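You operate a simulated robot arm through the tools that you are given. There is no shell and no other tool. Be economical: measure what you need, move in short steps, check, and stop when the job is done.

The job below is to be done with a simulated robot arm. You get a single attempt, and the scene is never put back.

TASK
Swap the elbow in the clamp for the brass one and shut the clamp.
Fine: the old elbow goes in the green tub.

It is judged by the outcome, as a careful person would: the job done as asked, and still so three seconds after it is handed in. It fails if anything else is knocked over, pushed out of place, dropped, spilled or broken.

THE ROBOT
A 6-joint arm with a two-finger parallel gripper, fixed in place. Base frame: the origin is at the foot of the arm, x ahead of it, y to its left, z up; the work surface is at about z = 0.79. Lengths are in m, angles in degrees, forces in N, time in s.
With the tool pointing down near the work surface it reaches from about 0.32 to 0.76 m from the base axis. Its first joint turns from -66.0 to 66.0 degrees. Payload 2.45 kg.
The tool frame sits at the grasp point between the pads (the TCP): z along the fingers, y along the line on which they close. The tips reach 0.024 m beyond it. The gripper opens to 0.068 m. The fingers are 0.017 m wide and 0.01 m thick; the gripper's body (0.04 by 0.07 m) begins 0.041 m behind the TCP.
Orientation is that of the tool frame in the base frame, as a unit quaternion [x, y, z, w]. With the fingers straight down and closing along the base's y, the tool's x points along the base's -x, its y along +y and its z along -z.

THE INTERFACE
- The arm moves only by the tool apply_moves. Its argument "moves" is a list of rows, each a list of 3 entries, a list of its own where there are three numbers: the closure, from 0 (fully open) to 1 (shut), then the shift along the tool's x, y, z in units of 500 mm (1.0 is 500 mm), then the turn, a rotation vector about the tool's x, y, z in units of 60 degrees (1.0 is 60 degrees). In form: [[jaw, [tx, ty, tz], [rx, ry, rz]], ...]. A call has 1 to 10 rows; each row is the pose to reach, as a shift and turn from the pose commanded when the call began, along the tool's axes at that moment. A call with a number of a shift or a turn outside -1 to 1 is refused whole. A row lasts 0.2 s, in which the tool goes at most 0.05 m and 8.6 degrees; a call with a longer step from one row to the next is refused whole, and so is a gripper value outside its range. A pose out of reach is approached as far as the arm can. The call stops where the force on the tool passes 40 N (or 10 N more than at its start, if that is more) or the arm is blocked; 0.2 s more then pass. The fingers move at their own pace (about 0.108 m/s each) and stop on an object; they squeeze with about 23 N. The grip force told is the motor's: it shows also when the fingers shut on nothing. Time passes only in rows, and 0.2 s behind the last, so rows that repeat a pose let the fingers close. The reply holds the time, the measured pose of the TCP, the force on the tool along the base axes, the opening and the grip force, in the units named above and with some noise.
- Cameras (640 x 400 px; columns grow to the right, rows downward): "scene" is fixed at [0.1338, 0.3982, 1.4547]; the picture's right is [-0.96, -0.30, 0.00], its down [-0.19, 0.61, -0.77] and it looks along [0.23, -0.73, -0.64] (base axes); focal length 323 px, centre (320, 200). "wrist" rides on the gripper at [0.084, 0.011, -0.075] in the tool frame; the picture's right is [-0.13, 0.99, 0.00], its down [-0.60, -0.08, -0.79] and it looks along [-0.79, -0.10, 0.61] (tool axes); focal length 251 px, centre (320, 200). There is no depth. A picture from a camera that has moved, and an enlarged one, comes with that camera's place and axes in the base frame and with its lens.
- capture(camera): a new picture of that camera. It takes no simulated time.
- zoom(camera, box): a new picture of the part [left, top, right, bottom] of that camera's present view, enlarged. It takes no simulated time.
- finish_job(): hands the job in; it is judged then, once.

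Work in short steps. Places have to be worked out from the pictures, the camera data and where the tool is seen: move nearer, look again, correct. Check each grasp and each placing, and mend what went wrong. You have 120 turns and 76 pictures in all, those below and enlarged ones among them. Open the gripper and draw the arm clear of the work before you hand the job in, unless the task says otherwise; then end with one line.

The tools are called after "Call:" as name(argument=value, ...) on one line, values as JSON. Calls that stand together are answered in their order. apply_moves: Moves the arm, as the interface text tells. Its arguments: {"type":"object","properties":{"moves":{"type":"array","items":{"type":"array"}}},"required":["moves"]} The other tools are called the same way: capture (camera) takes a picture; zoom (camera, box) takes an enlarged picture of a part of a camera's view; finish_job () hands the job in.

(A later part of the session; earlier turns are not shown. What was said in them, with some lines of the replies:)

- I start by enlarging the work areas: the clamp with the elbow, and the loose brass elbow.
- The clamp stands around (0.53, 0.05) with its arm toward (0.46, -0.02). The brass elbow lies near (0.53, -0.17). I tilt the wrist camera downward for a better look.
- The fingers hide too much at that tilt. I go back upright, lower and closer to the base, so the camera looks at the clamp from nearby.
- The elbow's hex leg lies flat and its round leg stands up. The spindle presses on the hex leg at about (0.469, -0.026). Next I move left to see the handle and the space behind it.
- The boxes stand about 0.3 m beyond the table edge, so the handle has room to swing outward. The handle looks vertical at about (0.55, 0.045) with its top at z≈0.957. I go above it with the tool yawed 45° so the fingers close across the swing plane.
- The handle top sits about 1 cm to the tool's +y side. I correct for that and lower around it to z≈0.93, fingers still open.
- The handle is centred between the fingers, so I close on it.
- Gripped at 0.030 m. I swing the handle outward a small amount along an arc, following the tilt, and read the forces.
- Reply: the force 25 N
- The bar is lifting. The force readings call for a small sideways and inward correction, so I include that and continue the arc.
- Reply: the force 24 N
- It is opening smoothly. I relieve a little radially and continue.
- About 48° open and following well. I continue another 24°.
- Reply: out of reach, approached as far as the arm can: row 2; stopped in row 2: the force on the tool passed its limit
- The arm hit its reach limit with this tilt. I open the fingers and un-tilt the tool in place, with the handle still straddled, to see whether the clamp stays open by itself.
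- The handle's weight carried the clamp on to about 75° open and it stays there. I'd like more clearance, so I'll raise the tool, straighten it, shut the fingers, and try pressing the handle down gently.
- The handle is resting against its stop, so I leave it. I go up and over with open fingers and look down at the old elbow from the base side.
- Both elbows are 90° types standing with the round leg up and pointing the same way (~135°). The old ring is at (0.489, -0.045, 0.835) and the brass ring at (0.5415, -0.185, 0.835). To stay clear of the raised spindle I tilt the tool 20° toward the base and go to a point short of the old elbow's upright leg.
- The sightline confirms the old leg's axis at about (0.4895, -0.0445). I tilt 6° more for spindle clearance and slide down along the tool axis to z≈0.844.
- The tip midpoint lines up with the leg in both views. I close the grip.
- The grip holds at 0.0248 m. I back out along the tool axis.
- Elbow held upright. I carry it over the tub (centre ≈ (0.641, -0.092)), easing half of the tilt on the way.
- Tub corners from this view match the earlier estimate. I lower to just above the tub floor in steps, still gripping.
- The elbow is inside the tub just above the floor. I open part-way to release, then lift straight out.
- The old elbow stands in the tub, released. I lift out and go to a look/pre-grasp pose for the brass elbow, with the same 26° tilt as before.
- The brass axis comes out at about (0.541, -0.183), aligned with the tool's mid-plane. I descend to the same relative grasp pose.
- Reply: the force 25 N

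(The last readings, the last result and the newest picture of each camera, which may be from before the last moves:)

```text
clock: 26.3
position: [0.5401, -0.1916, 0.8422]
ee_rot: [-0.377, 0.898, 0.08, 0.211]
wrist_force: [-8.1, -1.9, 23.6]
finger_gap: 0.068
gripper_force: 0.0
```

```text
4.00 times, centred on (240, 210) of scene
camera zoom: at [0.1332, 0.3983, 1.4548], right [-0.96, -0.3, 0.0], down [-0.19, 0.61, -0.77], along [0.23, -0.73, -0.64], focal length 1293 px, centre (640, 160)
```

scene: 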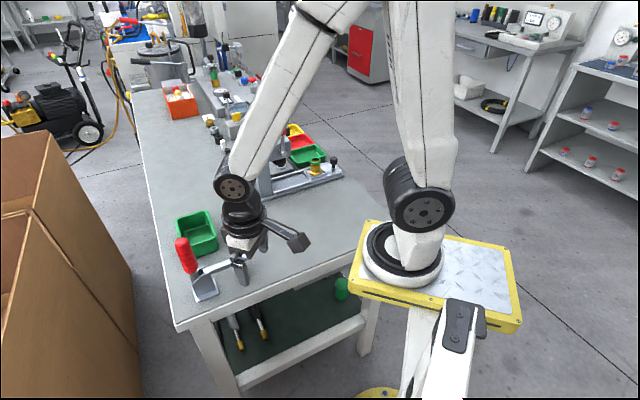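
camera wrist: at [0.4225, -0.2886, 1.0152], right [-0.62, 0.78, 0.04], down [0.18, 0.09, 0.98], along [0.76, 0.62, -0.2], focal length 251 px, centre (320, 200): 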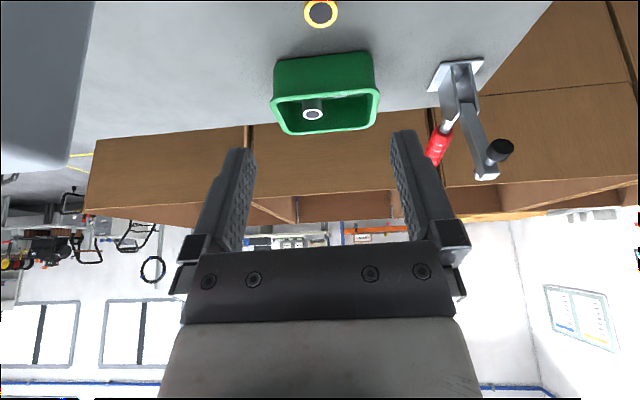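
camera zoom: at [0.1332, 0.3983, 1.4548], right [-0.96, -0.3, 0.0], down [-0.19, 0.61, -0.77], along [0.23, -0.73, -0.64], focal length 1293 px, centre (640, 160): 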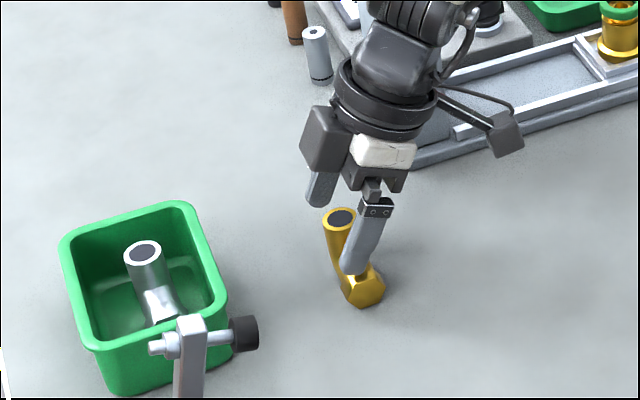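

A fingertip touched the hex collar (about 23 N upward). I raise 6 mm, shift 4 mm to centre on the ring, and narrow the fingers so they clear the collar.

Call:
apply_moves(moves=[[0, [-0.005, 0, -0.011], [0, 0, 0]], [0, [-0.005, 0.008, -0.011], [0, 0, 0]], [0.5, [-0.005, 0.008, -0.011], [0, 0, 0]], [0.5, [-0.005, 0.008, -0.011], [0, 0, 0]]])

Call:
zoom(camera="wrist", box=[200, 60, 460, 250])

```text
clock: 27.3
position: [0.5375, -0.1888, 0.8487]
ee_rot: [-0.377, 0.899, 0.08, 0.21]
wrist_force: [-0.2, -0.4, -0.3]
finger_gap: 0.0341
gripper_force: 0.0
```

```text
2.11 times, centred on (330, 155) of wrist
camera zoom: at [0.4519, -0.2567, 0.8803], right [-0.62, 0.78, 0.04], down [0.19, 0.09, 0.98], along [0.76, 0.62, -0.2], focal length 529 px, centre (299, 295)
```

zoom: 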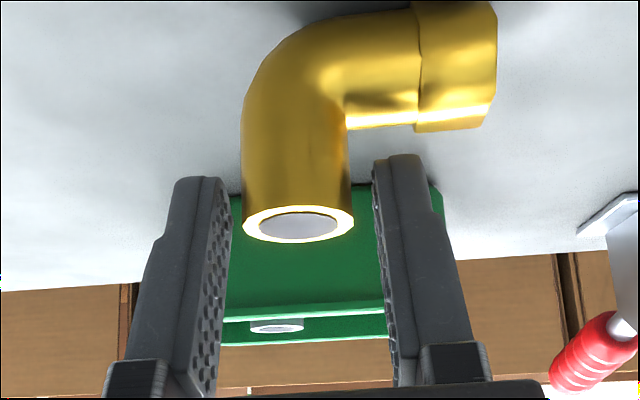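

Centred now, and matching the earlier silver grasp view once lowered 4 mm. I lower and close.

Call:
apply_moves(moves=[[0.5, [0.0038, 0, 0.0078], [0, 0, 0]], [0.5, [0.0038, 0, 0.0078], [0, 0, 0]], [1, [0.0038, 0, 0.0078], [0, 0, 0]], [1, [0.0038, 0, 0.0078], [0, 0, 0]], [1, [0.0038, 0, 0.0078], [0, 0, 0]]])

Call:
zoom(camera="wrist", box=[200, 60, 460, 250])

```text
clock: 28.5
position: [0.5365, -0.1878, 0.8436]
ee_rot: [-0.377, 0.898, 0.081, 0.209]
wrist_force: [2.2, -0.3, 2.1]
finger_gap: 0.0245
gripper_force: 23.3
```

```text
2.11 times, centred on (330, 155) of wrist
camera zoom: at [0.452, -0.2569, 0.8762], right [-0.62, 0.78, 0.04], down [0.18, 0.09, 0.98], along [0.76, 0.62, -0.2], focal length 529 px, centre (299, 295)
```

zoom: 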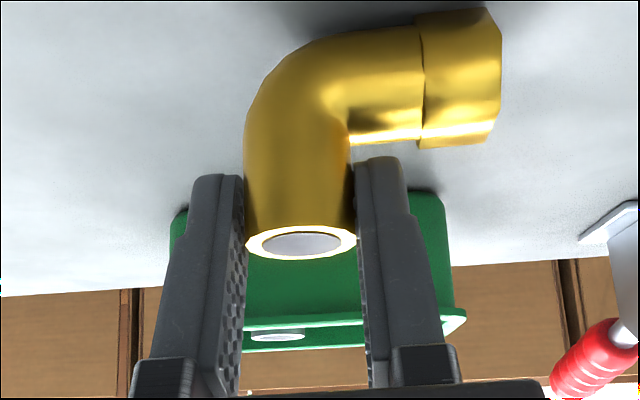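

The grip is the same as it was on the silver one. I lift and carry the brass elbow to the pre-placement pose on the base side of the clamp.

Call:
apply_moves(moves=[[1, [0, 0, -0.04], [0, 0, 0]], [1, [0, 0, -0.11], [0, 0, 0]], [1, [0, 0, -0.18], [0, 0, 0]], [1, [0, 0, -0.24], [0, 0, 0]], [1, [-0.028, 0.067, -0.226], [0, 0, 0]], [1, [-0.056, 0.133, -0.213], [0, 0, 0]], [1, [-0.084, 0.2, -0.2], [0, 0, 0]], [1, [-0.1126, 0.2664, -0.1862], [0, 0, 0]], [1, [-0.1126, 0.2664, -0.1862], [0, 0, 0]]])

Call:
capture(camera="wrist")

Call:
zoom(camera="scene", box=[170, 180, 310, 290])

```text
clock: 30.5
position: [0.4484, -0.0876, 0.9518]
ee_rot: [-0.377, 0.899, 0.08, 0.209]
wrist_force: [0.0, -0.2, -1.9]
finger_gap: 0.0245
gripper_force: 22.7
```

```text
29 pictures are left
camera wrist: at [0.3639, -0.1558, 0.9843], right [-0.62, 0.78, 0.04], down [0.18, 0.09, 0.98], along [0.76, 0.62, -0.2], focal length 251 px, centre (320, 200)
```

wrist: 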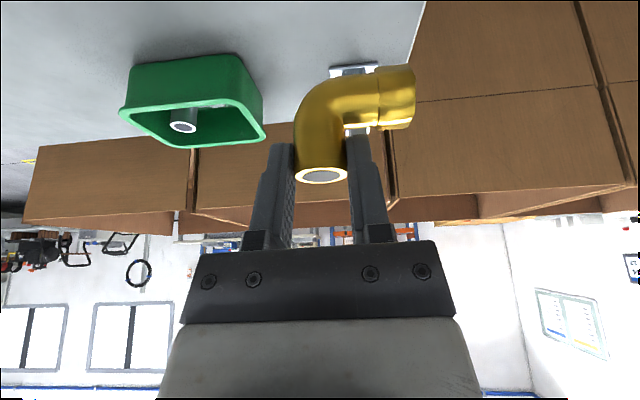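

```text
3.64 times, centred on (240, 235) of scene
camera zoom: at [0.1339, 0.3982, 1.4547], right [-0.96, -0.3, 0.0], down [-0.19, 0.61, -0.77], along [0.23, -0.73, -0.64], focal length 1176 px, centre (611, 73)
```

zoom: 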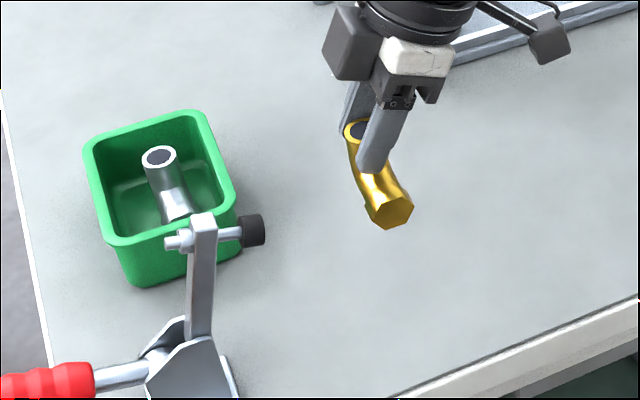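

The pose matches the silver one's carry pose. I lower along the tool axis, slowly at the end.

Call:
apply_moves(moves=[[1, [0, 0, 0.08], [0, 0, 0]], [1, [0, 0, 0.15], [0, 0, 0]], [1, [0, 0, 0.2], [0, 0, 0]], [1, [0, 0, 0.225], [0, 0, 0]], [1, [0, 0, 0.233], [0, 0, 0]], [1, [0, 0, 0.237], [0, 0, 0]], [1, [0, 0, 0.237], [0, 0, 0]]])

Call:
zoom(camera="scene", box=[190, 190, 290, 290])

Call:
zoom(camera="wrist", box=[200, 60, 460, 250])

```text
clock: 32.1
position: [0.4862, -0.0516, 0.8446]
ee_rot: [-0.377, 0.899, 0.079, 0.209]
wrist_force: [0.6, 0.3, -1.7]
finger_gap: 0.0246
gripper_force: 23.0
```

```text
4.00 times, centred on (240, 240) of scene
camera zoom: at [0.1339, 0.3982, 1.4547], right [-0.96, -0.3, 0.0], down [-0.19, 0.61, -0.77], along [0.23, -0.73, -0.64], focal length 1293 px, centre (640, 40)
```

zoom: 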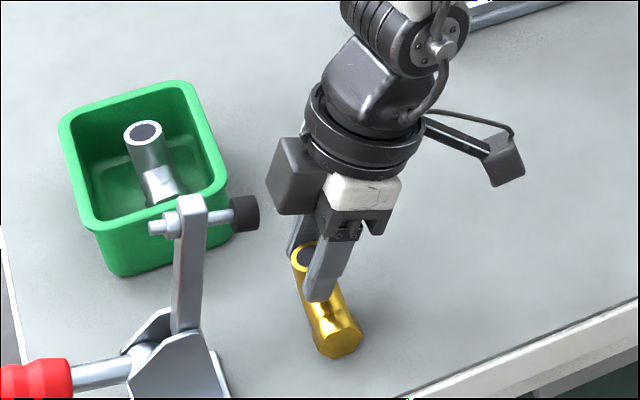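

```text
2.11 times, centred on (330, 155) of wrist
camera zoom: at [0.4011, -0.1201, 0.877], right [-0.62, 0.78, 0.04], down [0.19, 0.09, 0.98], along [0.76, 0.62, -0.2], focal length 529 px, centre (299, 295)
```

zoom: 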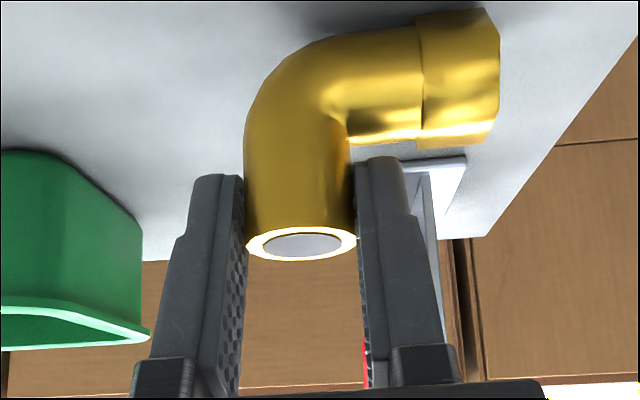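

Placement matches the silver's original pose but still hangs a hair above the table. I lower 1 mm more, open part-way, and back off along the tool axis.

Call:
apply_moves(moves=[[1, [0.0009, 0, 0.0022], [0, 0, 0]], [1, [0.0009, 0, 0.0022], [0, 0, 0]], [0.5, [0.0009, 0, 0.0022], [0, 0, 0]], [0.5, [0.0009, 0, 0.0022], [0, 0, 0]], [0.5, [0, 0, -0.02], [0, 0, 0]], [0.5, [0, 0, -0.08], [0, 0, 0]], [0.3, [0, 0, -0.16], [0, 0, 0]], [0, [0, 0, -0.24], [0, 0, 0]], [0, [0, 0, -0.24], [0, 0, 0]]])

Call:
zoom(camera="scene", box=[205, 200, 275, 290])

Call:
capture(camera="wrist")

```text
clock: 34.1
position: [0.4467, -0.0871, 0.9533]
ee_rot: [-0.377, 0.899, 0.081, 0.209]
wrist_force: [-0.3, -0.3, -0.3]
finger_gap: 0.0681
gripper_force: 0.0
```

```text
4.44 times, centred on (240, 245) of scene
camera zoom: at [0.1338, 0.3982, 1.4547], right [-0.96, -0.3, 0.0], down [-0.19, 0.61, -0.77], along [0.23, -0.73, -0.64], focal length 1437 px, centre (676, 0)
```

zoom: 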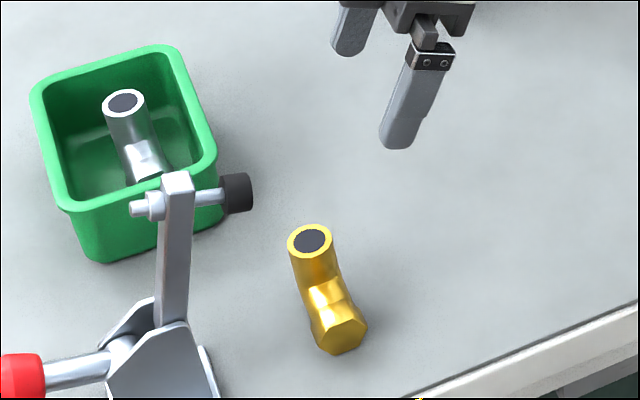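

```text
24 pictures are left
camera wrist: at [0.3631, -0.1563, 0.985], right [-0.62, 0.78, 0.04], down [0.19, 0.09, 0.98], along [0.76, 0.62, -0.2], focal length 251 px, centre (320, 200)
```

wrist: 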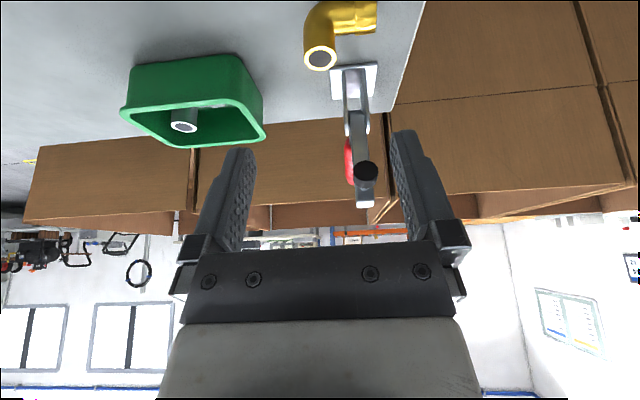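

The brass elbow stands where the old one was. Now for closing: I go up and over to above the lowered handle, straightening the tool.

Call:
apply_moves(moves=[[0, [-0.044, 0, -0.09], [0, 0, 0]], [0, [-0.0876, 0, -0.18], [0, 0.06, 0]], [0, [-0.166, 0.009, -0.1415], [0, 0.12, 0]], [0, [-0.245, 0.017, -0.103], [0, 0.18, 0]], [0, [-0.324, 0.026, -0.0645], [0, 0.25, 0]], [0, [-0.403, 0.035, -0.026], [0, 0.31, 0]], [0, [-0.482, 0.043, 0.0125], [0, 0.37, 0]], [0, [-0.5616, 0.052, 0.051], [0, 0.433, 0]], [0, [-0.5616, 0.052, 0.051], [0, 0.433, 0]]])

Call:
capture(camera="wrist")

Call:
zoom(camera="scene", box=[130, 190, 270, 310])

```text
clock: 36.1
position: [0.6137, 0.1207, 1.0508]
ee_rot: [-0.386, 0.922, -0.007, 0.001]
wrist_force: [0.0, 0.5, -0.3]
finger_gap: 0.0679
gripper_force: 0.1
```

```text
23 pictures are left
camera wrist: at [0.5469, 0.0704, 1.1275], right [-0.61, 0.79, -0.01], down [0.47, 0.38, 0.79], along [0.63, 0.48, -0.61], focal length 251 px, centre (320, 200)
```

wrist: 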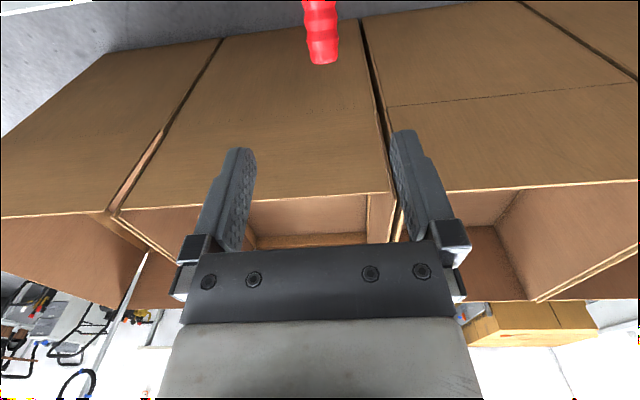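

```text
3.33 times, centred on (200, 250) of scene
camera zoom: at [0.1338, 0.3983, 1.4547], right [-0.96, -0.3, 0.0], down [-0.19, 0.61, -0.77], along [0.23, -0.73, -0.64], focal length 1078 px, centre (720, 33)
```

zoom: 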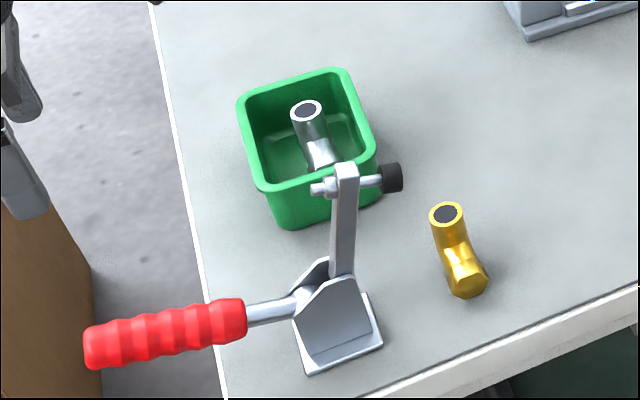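

The handle lies centred under the tool. I lower around its middle with a 15° outward tilt.

Call:
apply_moves(moves=[[0, [0, 0, 0.09], [0, 0.08, 0]], [0, [0, 0, 0.18], [0, 0.17, 0]], [0, [0, 0, 0.27], [0, 0.25, 0]], [0, [0, 0, 0.34], [0, 0.25, 0]], [0, [0, 0, 0.38], [0, 0.25, 0]], [0, [0, 0, 0.38], [0, 0.25, 0]]])

Call:
capture(camera="wrist")

Call:
zoom(camera="scene", box=[130, 190, 270, 310])

```text
clock: 37.5
position: [0.616, 0.1189, 0.8622]
ee_rot: [-0.381, 0.915, -0.056, -0.119]
wrist_force: [0.4, 0.6, 0.3]
finger_gap: 0.0682
gripper_force: 0.0
```

```text
21 pictures are left
camera wrist: at [0.5643, 0.0846, 0.9576], right [-0.62, 0.79, -0.05], down [0.61, 0.51, 0.61], along [0.5, 0.35, -0.79], focal length 251 px, centre (320, 200)
```

wrist: 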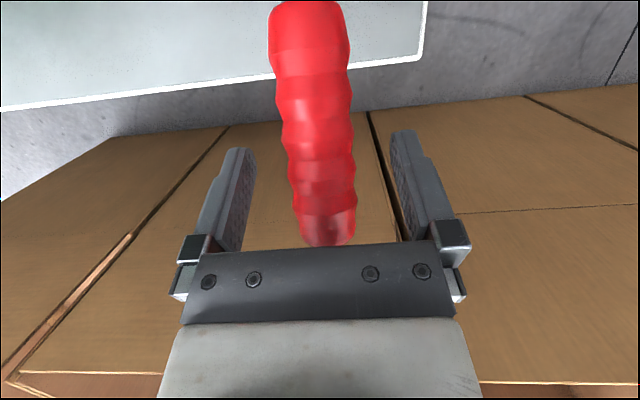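

```text
3.33 times, centred on (200, 250) of scene
camera zoom: at [0.1338, 0.3982, 1.4547], right [-0.96, -0.3, 0.0], down [-0.19, 0.61, -0.77], along [0.23, -0.73, -0.64], focal length 1078 px, centre (720, 33)
```

zoom: 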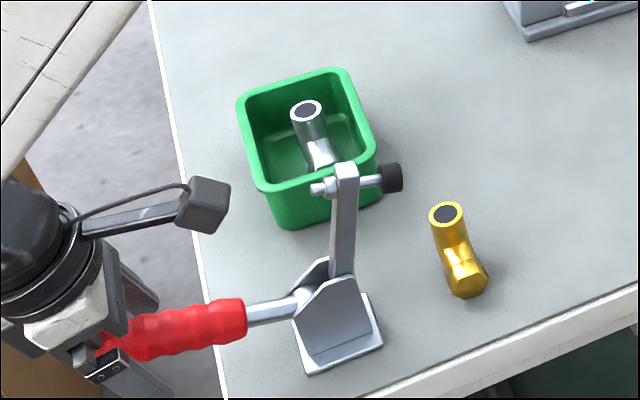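

The handle is between the fingers with no contact force. I close on it.

Call:
apply_moves(moves=[[1, [0, 0, 0], [0, 0, 0]], [1, [0, 0, 0], [0, 0, 0]], [1, [0, 0, 0], [0, 0, 0]]])

```text
clock: 38.3
position: [0.615, 0.1206, 0.8627]
ee_rot: [-0.381, 0.915, -0.057, -0.119]
wrist_force: [-7.4, 8.5, 0.3]
finger_gap: 0.0297
gripper_force: 43.0
```

Gripped. I swing the handle back up along the arc about the pivot (≈(0.546, 0.051, 0.834)), turning the tool with it.

Call:
apply_moves(moves=[[1, [0.0136, 0.003, -0.0192], [0, -0.11, 0]], [1, [0.03, 0.003, -0.0378], [0, -0.227, 0]], [1, [0.0516, 0.003, -0.0562], [0, -0.36, 0]], [1, [0.0722, 0.003, -0.07], [0, -0.477, 0]]])

Call:
zoom(camera="scene", box=[130, 190, 270, 310])

```text
clock: 39.3
position: [0.5965, 0.1021, 0.9073]
ee_rot: [-0.382, 0.916, 0.039, 0.113]
wrist_force: [-0.5, 12.5, 15.7]
finger_gap: 0.0296
gripper_force: 44.0
```

```text
3.33 times, centred on (200, 250) of scene
camera zoom: at [0.1335, 0.3985, 1.4547], right [-0.96, -0.3, 0.0], down [-0.19, 0.61, -0.77], along [0.23, -0.73, -0.64], focal length 1078 px, centre (720, 33)
```

zoom: 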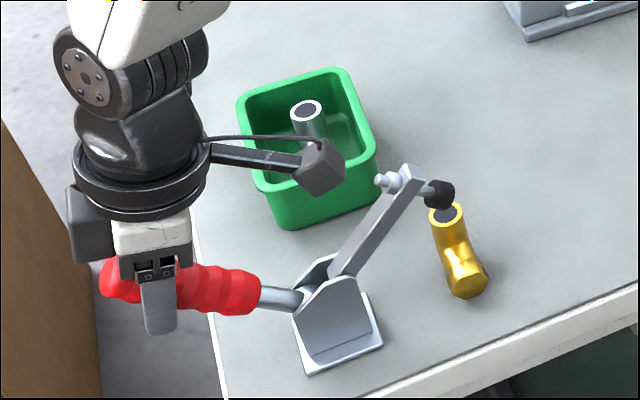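

The bar is coming down cleanly. I continue another 15° and turn the tool less, letting the handle pivot a little in the pads.

Call:
apply_moves(moves=[[1, [0.0066, 0.003, -0.013], [0, -0.03, 0]], [1, [0.0132, 0.003, -0.0234], [0, -0.06, 0]], [1, [0.0304, 0.003, -0.042], [0, -0.12, 0]]])

Call:
zoom(camera="scene", box=[130, 190, 270, 310])

```text
clock: 40.1
position: [0.5827, 0.0882, 0.9227]
ee_rot: [-0.377, 0.908, 0.062, 0.171]
wrist_force: [16.4, 5.3, -0.1]
finger_gap: 0.0298
gripper_force: 43.6
```

```text
3.33 times, centred on (200, 250) of scene
camera zoom: at [0.1343, 0.3983, 1.4546], right [-0.96, -0.3, 0.0], down [-0.19, 0.61, -0.77], along [0.23, -0.73, -0.64], focal length 1078 px, centre (720, 33)
```

zoom: 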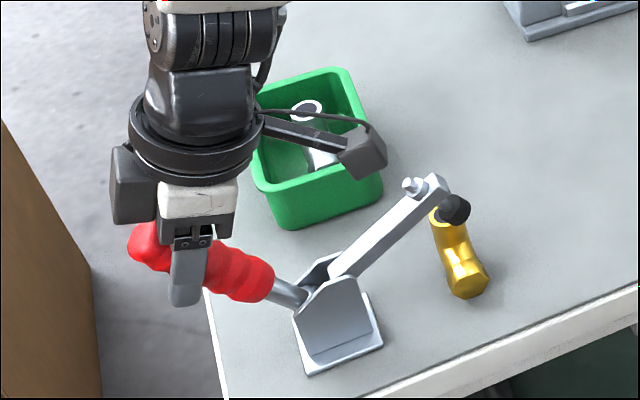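

Good, about 30° left. I continue toward 15°.

Call:
apply_moves(moves=[[1, [0.009, -0.001, -0.011], [0, -0.03, 0]], [1, [0.018, -0.002, -0.02], [0, -0.06, 0]], [1, [0.0398, -0.002, -0.0384], [0, -0.12, 0]]])

Call:
zoom(camera="scene", box=[130, 190, 270, 310])

```text
clock: 40.9
position: [0.5654, 0.0709, 0.9345]
ee_rot: [-0.374, 0.895, 0.089, 0.227]
wrist_force: [13.0, 14.8, 5.6]
finger_gap: 0.0297
gripper_force: 42.9
```

```text
3.33 times, centred on (200, 250) of scene
camera zoom: at [0.1341, 0.3986, 1.4546], right [-0.96, -0.3, 0.0], down [-0.19, 0.61, -0.77], along [0.23, -0.73, -0.64], focal length 1078 px, centre (720, 33)
```

zoom: 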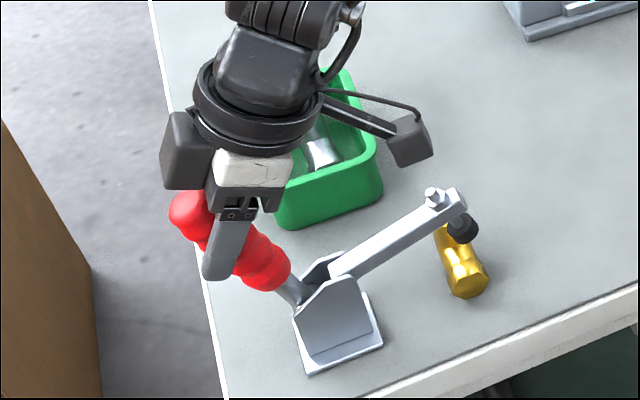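

About 15° left. I take it to nearly closed with the tilt fixed.

Call:
apply_moves(moves=[[1, [0.0137, 0, -0.0104], [0, 0, 0]], [1, [0.0274, 0, -0.0208], [0, 0, 0]], [1, [0.037, 0, -0.0263], [0, 0, 0]], [1, [0.046, 0, -0.0318], [0, 0, 0]]])

Call:
zoom(camera="scene", box=[130, 190, 270, 310])

```text
clock: 41.9
position: [0.5459, 0.0516, 0.9391]
ee_rot: [-0.376, 0.894, 0.087, 0.227]
wrist_force: [9.3, 11.1, 23.6]
finger_gap: 0.0297
gripper_force: 43.5
```

```text
3.33 times, centred on (200, 250) of scene
camera zoom: at [0.1337, 0.3984, 1.4547], right [-0.96, -0.3, 0.0], down [-0.19, 0.61, -0.77], along [0.23, -0.73, -0.64], focal length 1078 px, centre (720, 33)
```

zoom: 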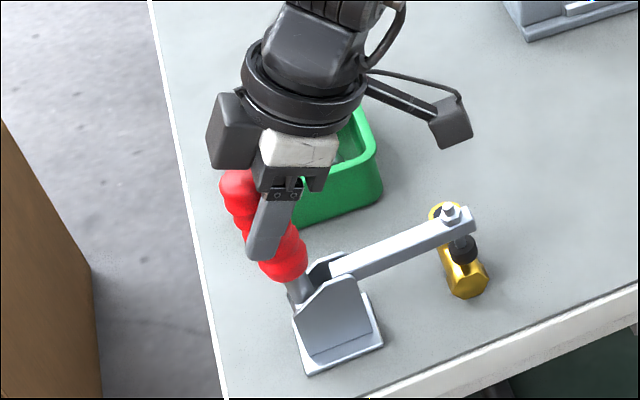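

Nearly closed; the handle still leans out about 7° compared with the original view. I press inward a bit more.

Call:
apply_moves(moves=[[1, [0.006, 0, -0.006], [0, 0, 0]], [1, [0.012, 0, -0.009], [0, 0, 0]], [1, [0.018, 0, -0.012], [0, 0, 0]], [1, [0.0245, 0, -0.0155], [0, 0, 0]]])

Call:
zoom(camera="scene", box=[140, 190, 280, 310])

```text
clock: 42.8
position: [0.5406, 0.0455, 0.9404]
ee_rot: [-0.378, 0.893, 0.089, 0.229]
wrist_force: [13.0, 6.0, -8.2]
finger_gap: 0.0299
gripper_force: 43.1
stopped in row 4: the force on the tool passed its limit (the readings are from after the stop); the commanded pose is now the measured one
```

```text
3.33 times, centred on (210, 250) of scene
camera zoom: at [0.1344, 0.3984, 1.4546], right [-0.96, -0.3, 0.0], down [-0.19, 0.61, -0.77], along [0.23, -0.73, -0.64], focal length 1078 px, centre (687, 33)
```

zoom: 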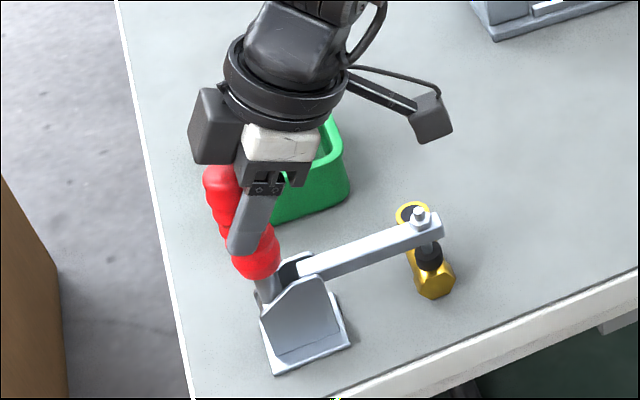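

Bolt and bar now match the original closed view and the stop was firm. I open the fingers and see whether it holds.

Call:
apply_moves(moves=[[0, [0, 0, 0], [0, 0, 0]], [0, [0, 0, 0], [0, 0, 0]], [0, [0, 0, 0], [0, 0, 0]]])

Call:
zoom(camera="scene", box=[140, 190, 280, 310])

Call:
capture(camera="wrist")

```text
clock: 43.6
position: [0.5399, 0.0439, 0.9388]
ee_rot: [-0.377, 0.893, 0.089, 0.228]
wrist_force: [0.2, 0.0, -0.3]
finger_gap: 0.0683
gripper_force: 0.0
```

```text
3.33 times, centred on (210, 250) of scene
camera zoom: at [0.1338, 0.3982, 1.4547], right [-0.96, -0.3, 0.0], down [-0.19, 0.61, -0.77], along [0.23, -0.73, -0.64], focal length 1078 px, centre (687, 33)
```

zoom: 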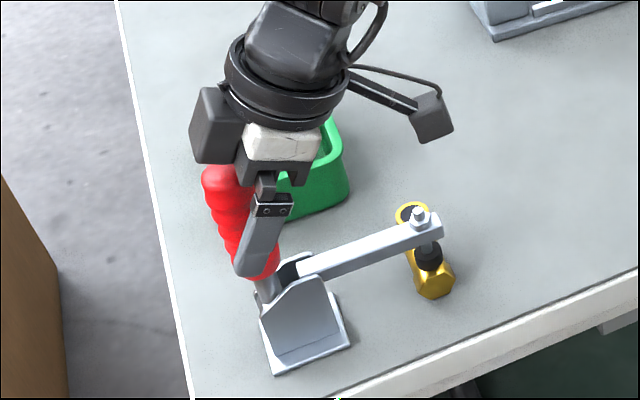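

```text
13 pictures are left
camera wrist: at [0.455, -0.0255, 0.9661], right [-0.63, 0.78, 0.05], down [0.15, 0.07, 0.99], along [0.76, 0.63, -0.16], focal length 251 px, centre (320, 200)
```

wrist: 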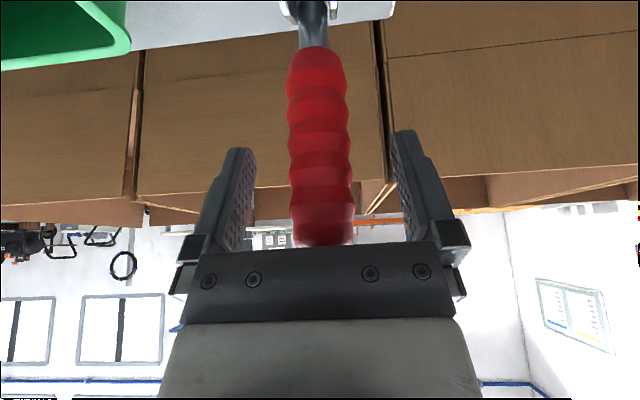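

It holds. I withdraw back along the tool axis and up, then compare with the original closed pose.

Call:
apply_moves(moves=[[0, [0, 0, -0.06], [0, 0, 0]], [0, [0, 0, -0.14], [0, 0, 0]], [0, [-0.04, 0, -0.22], [0, 0.08, 0]], [0, [-0.08, 0, -0.3], [0, 0.2, 0]], [0, [-0.12, 0, -0.34], [0, 0.32, 0]], [0, [-0.12, 0, -0.34], [0, 0.44, 0]], [0, [-0.12, 0, -0.34], [0, 0.44, 0]]])

Call:
zoom(camera="scene", box=[160, 220, 260, 310])

```text
clock: 45.2
position: [0.5189, 0.0247, 1.1174]
ee_rot: [-0.387, 0.922, -0.002, 0.018]
wrist_force: [0.3, 0.0, -0.6]
finger_gap: 0.0681
gripper_force: 0.1
```

```text
4.44 times, centred on (210, 265) of scene
camera zoom: at [0.1338, 0.3982, 1.4547], right [-0.96, -0.3, 0.0], down [-0.19, 0.61, -0.77], along [0.23, -0.73, -0.64], focal length 1437 px, centre (809, -89)
```

zoom: 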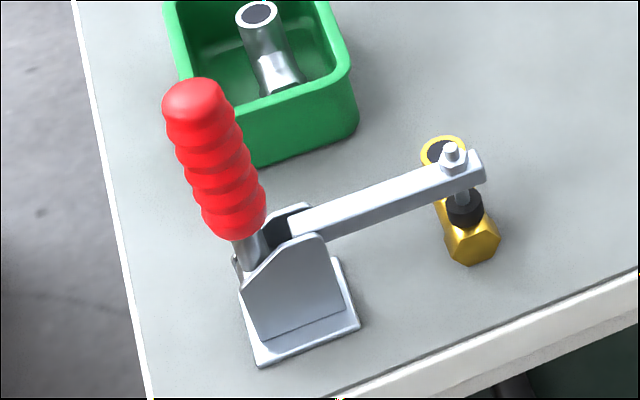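

Handle, bar and bolt sit exactly where they did originally, now on the brass elbow. I draw the arm well clear and take a last look.

Call:
apply_moves(moves=[[0, [0.06, 0, -0.06], [0, 0, 0]], [0, [0.14, 0, -0.08], [0, 0, 0]], [0, [0.22, 0, -0.08], [0, 0, 0]], [0, [0.22, 0, -0.08], [0, 0, 0]], [0, [0.22, 0, -0.08], [0, 0, 0]], [0, [0.22, 0, -0.08], [0, 0, 0]], [0, [0.22, 0, -0.08], [0, 0, 0]]])

Call:
capture(camera="scene")

Call:
zoom(camera="scene", box=[160, 200, 280, 310])

```text
clock: 46.8
position: [0.4396, -0.0511, 1.1519]
ee_rot: [-0.388, 0.921, 0.001, 0.018]
wrist_force: [0.0, 0.0, -0.6]
finger_gap: 0.068
gripper_force: 0.1
```

```text
11 pictures are left
```

scene: 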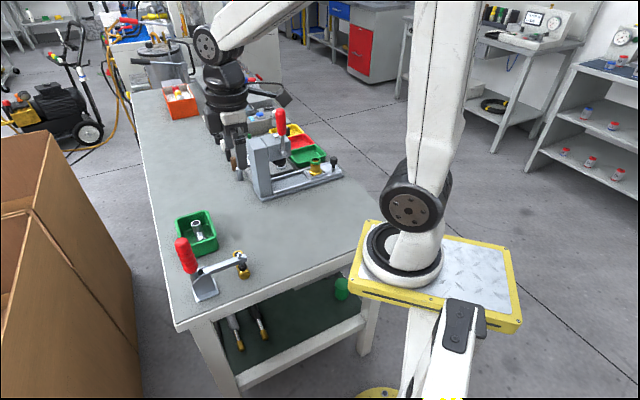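

```text
3.64 times, centred on (220, 255) of scene
camera zoom: at [0.1338, 0.3982, 1.4547], right [-0.96, -0.3, 0.0], down [-0.19, 0.61, -0.77], along [0.23, -0.73, -0.64], focal length 1176 px, centre (684, 0)
```

zoom: 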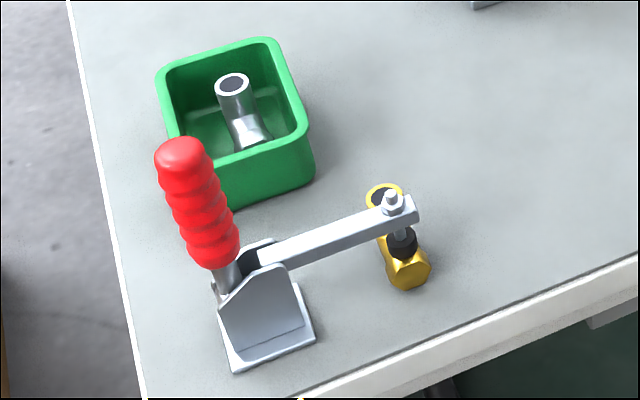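

The clamp is shut on the brass elbow, the old elbow is in the green tub, and the arm is clear with the gripper open. I hand the job in.

Call:
finish_job()

```text
The job is handed in.
```

The brass elbow is in the clamp with the clamp shut, and the old elbow is in the green tub.
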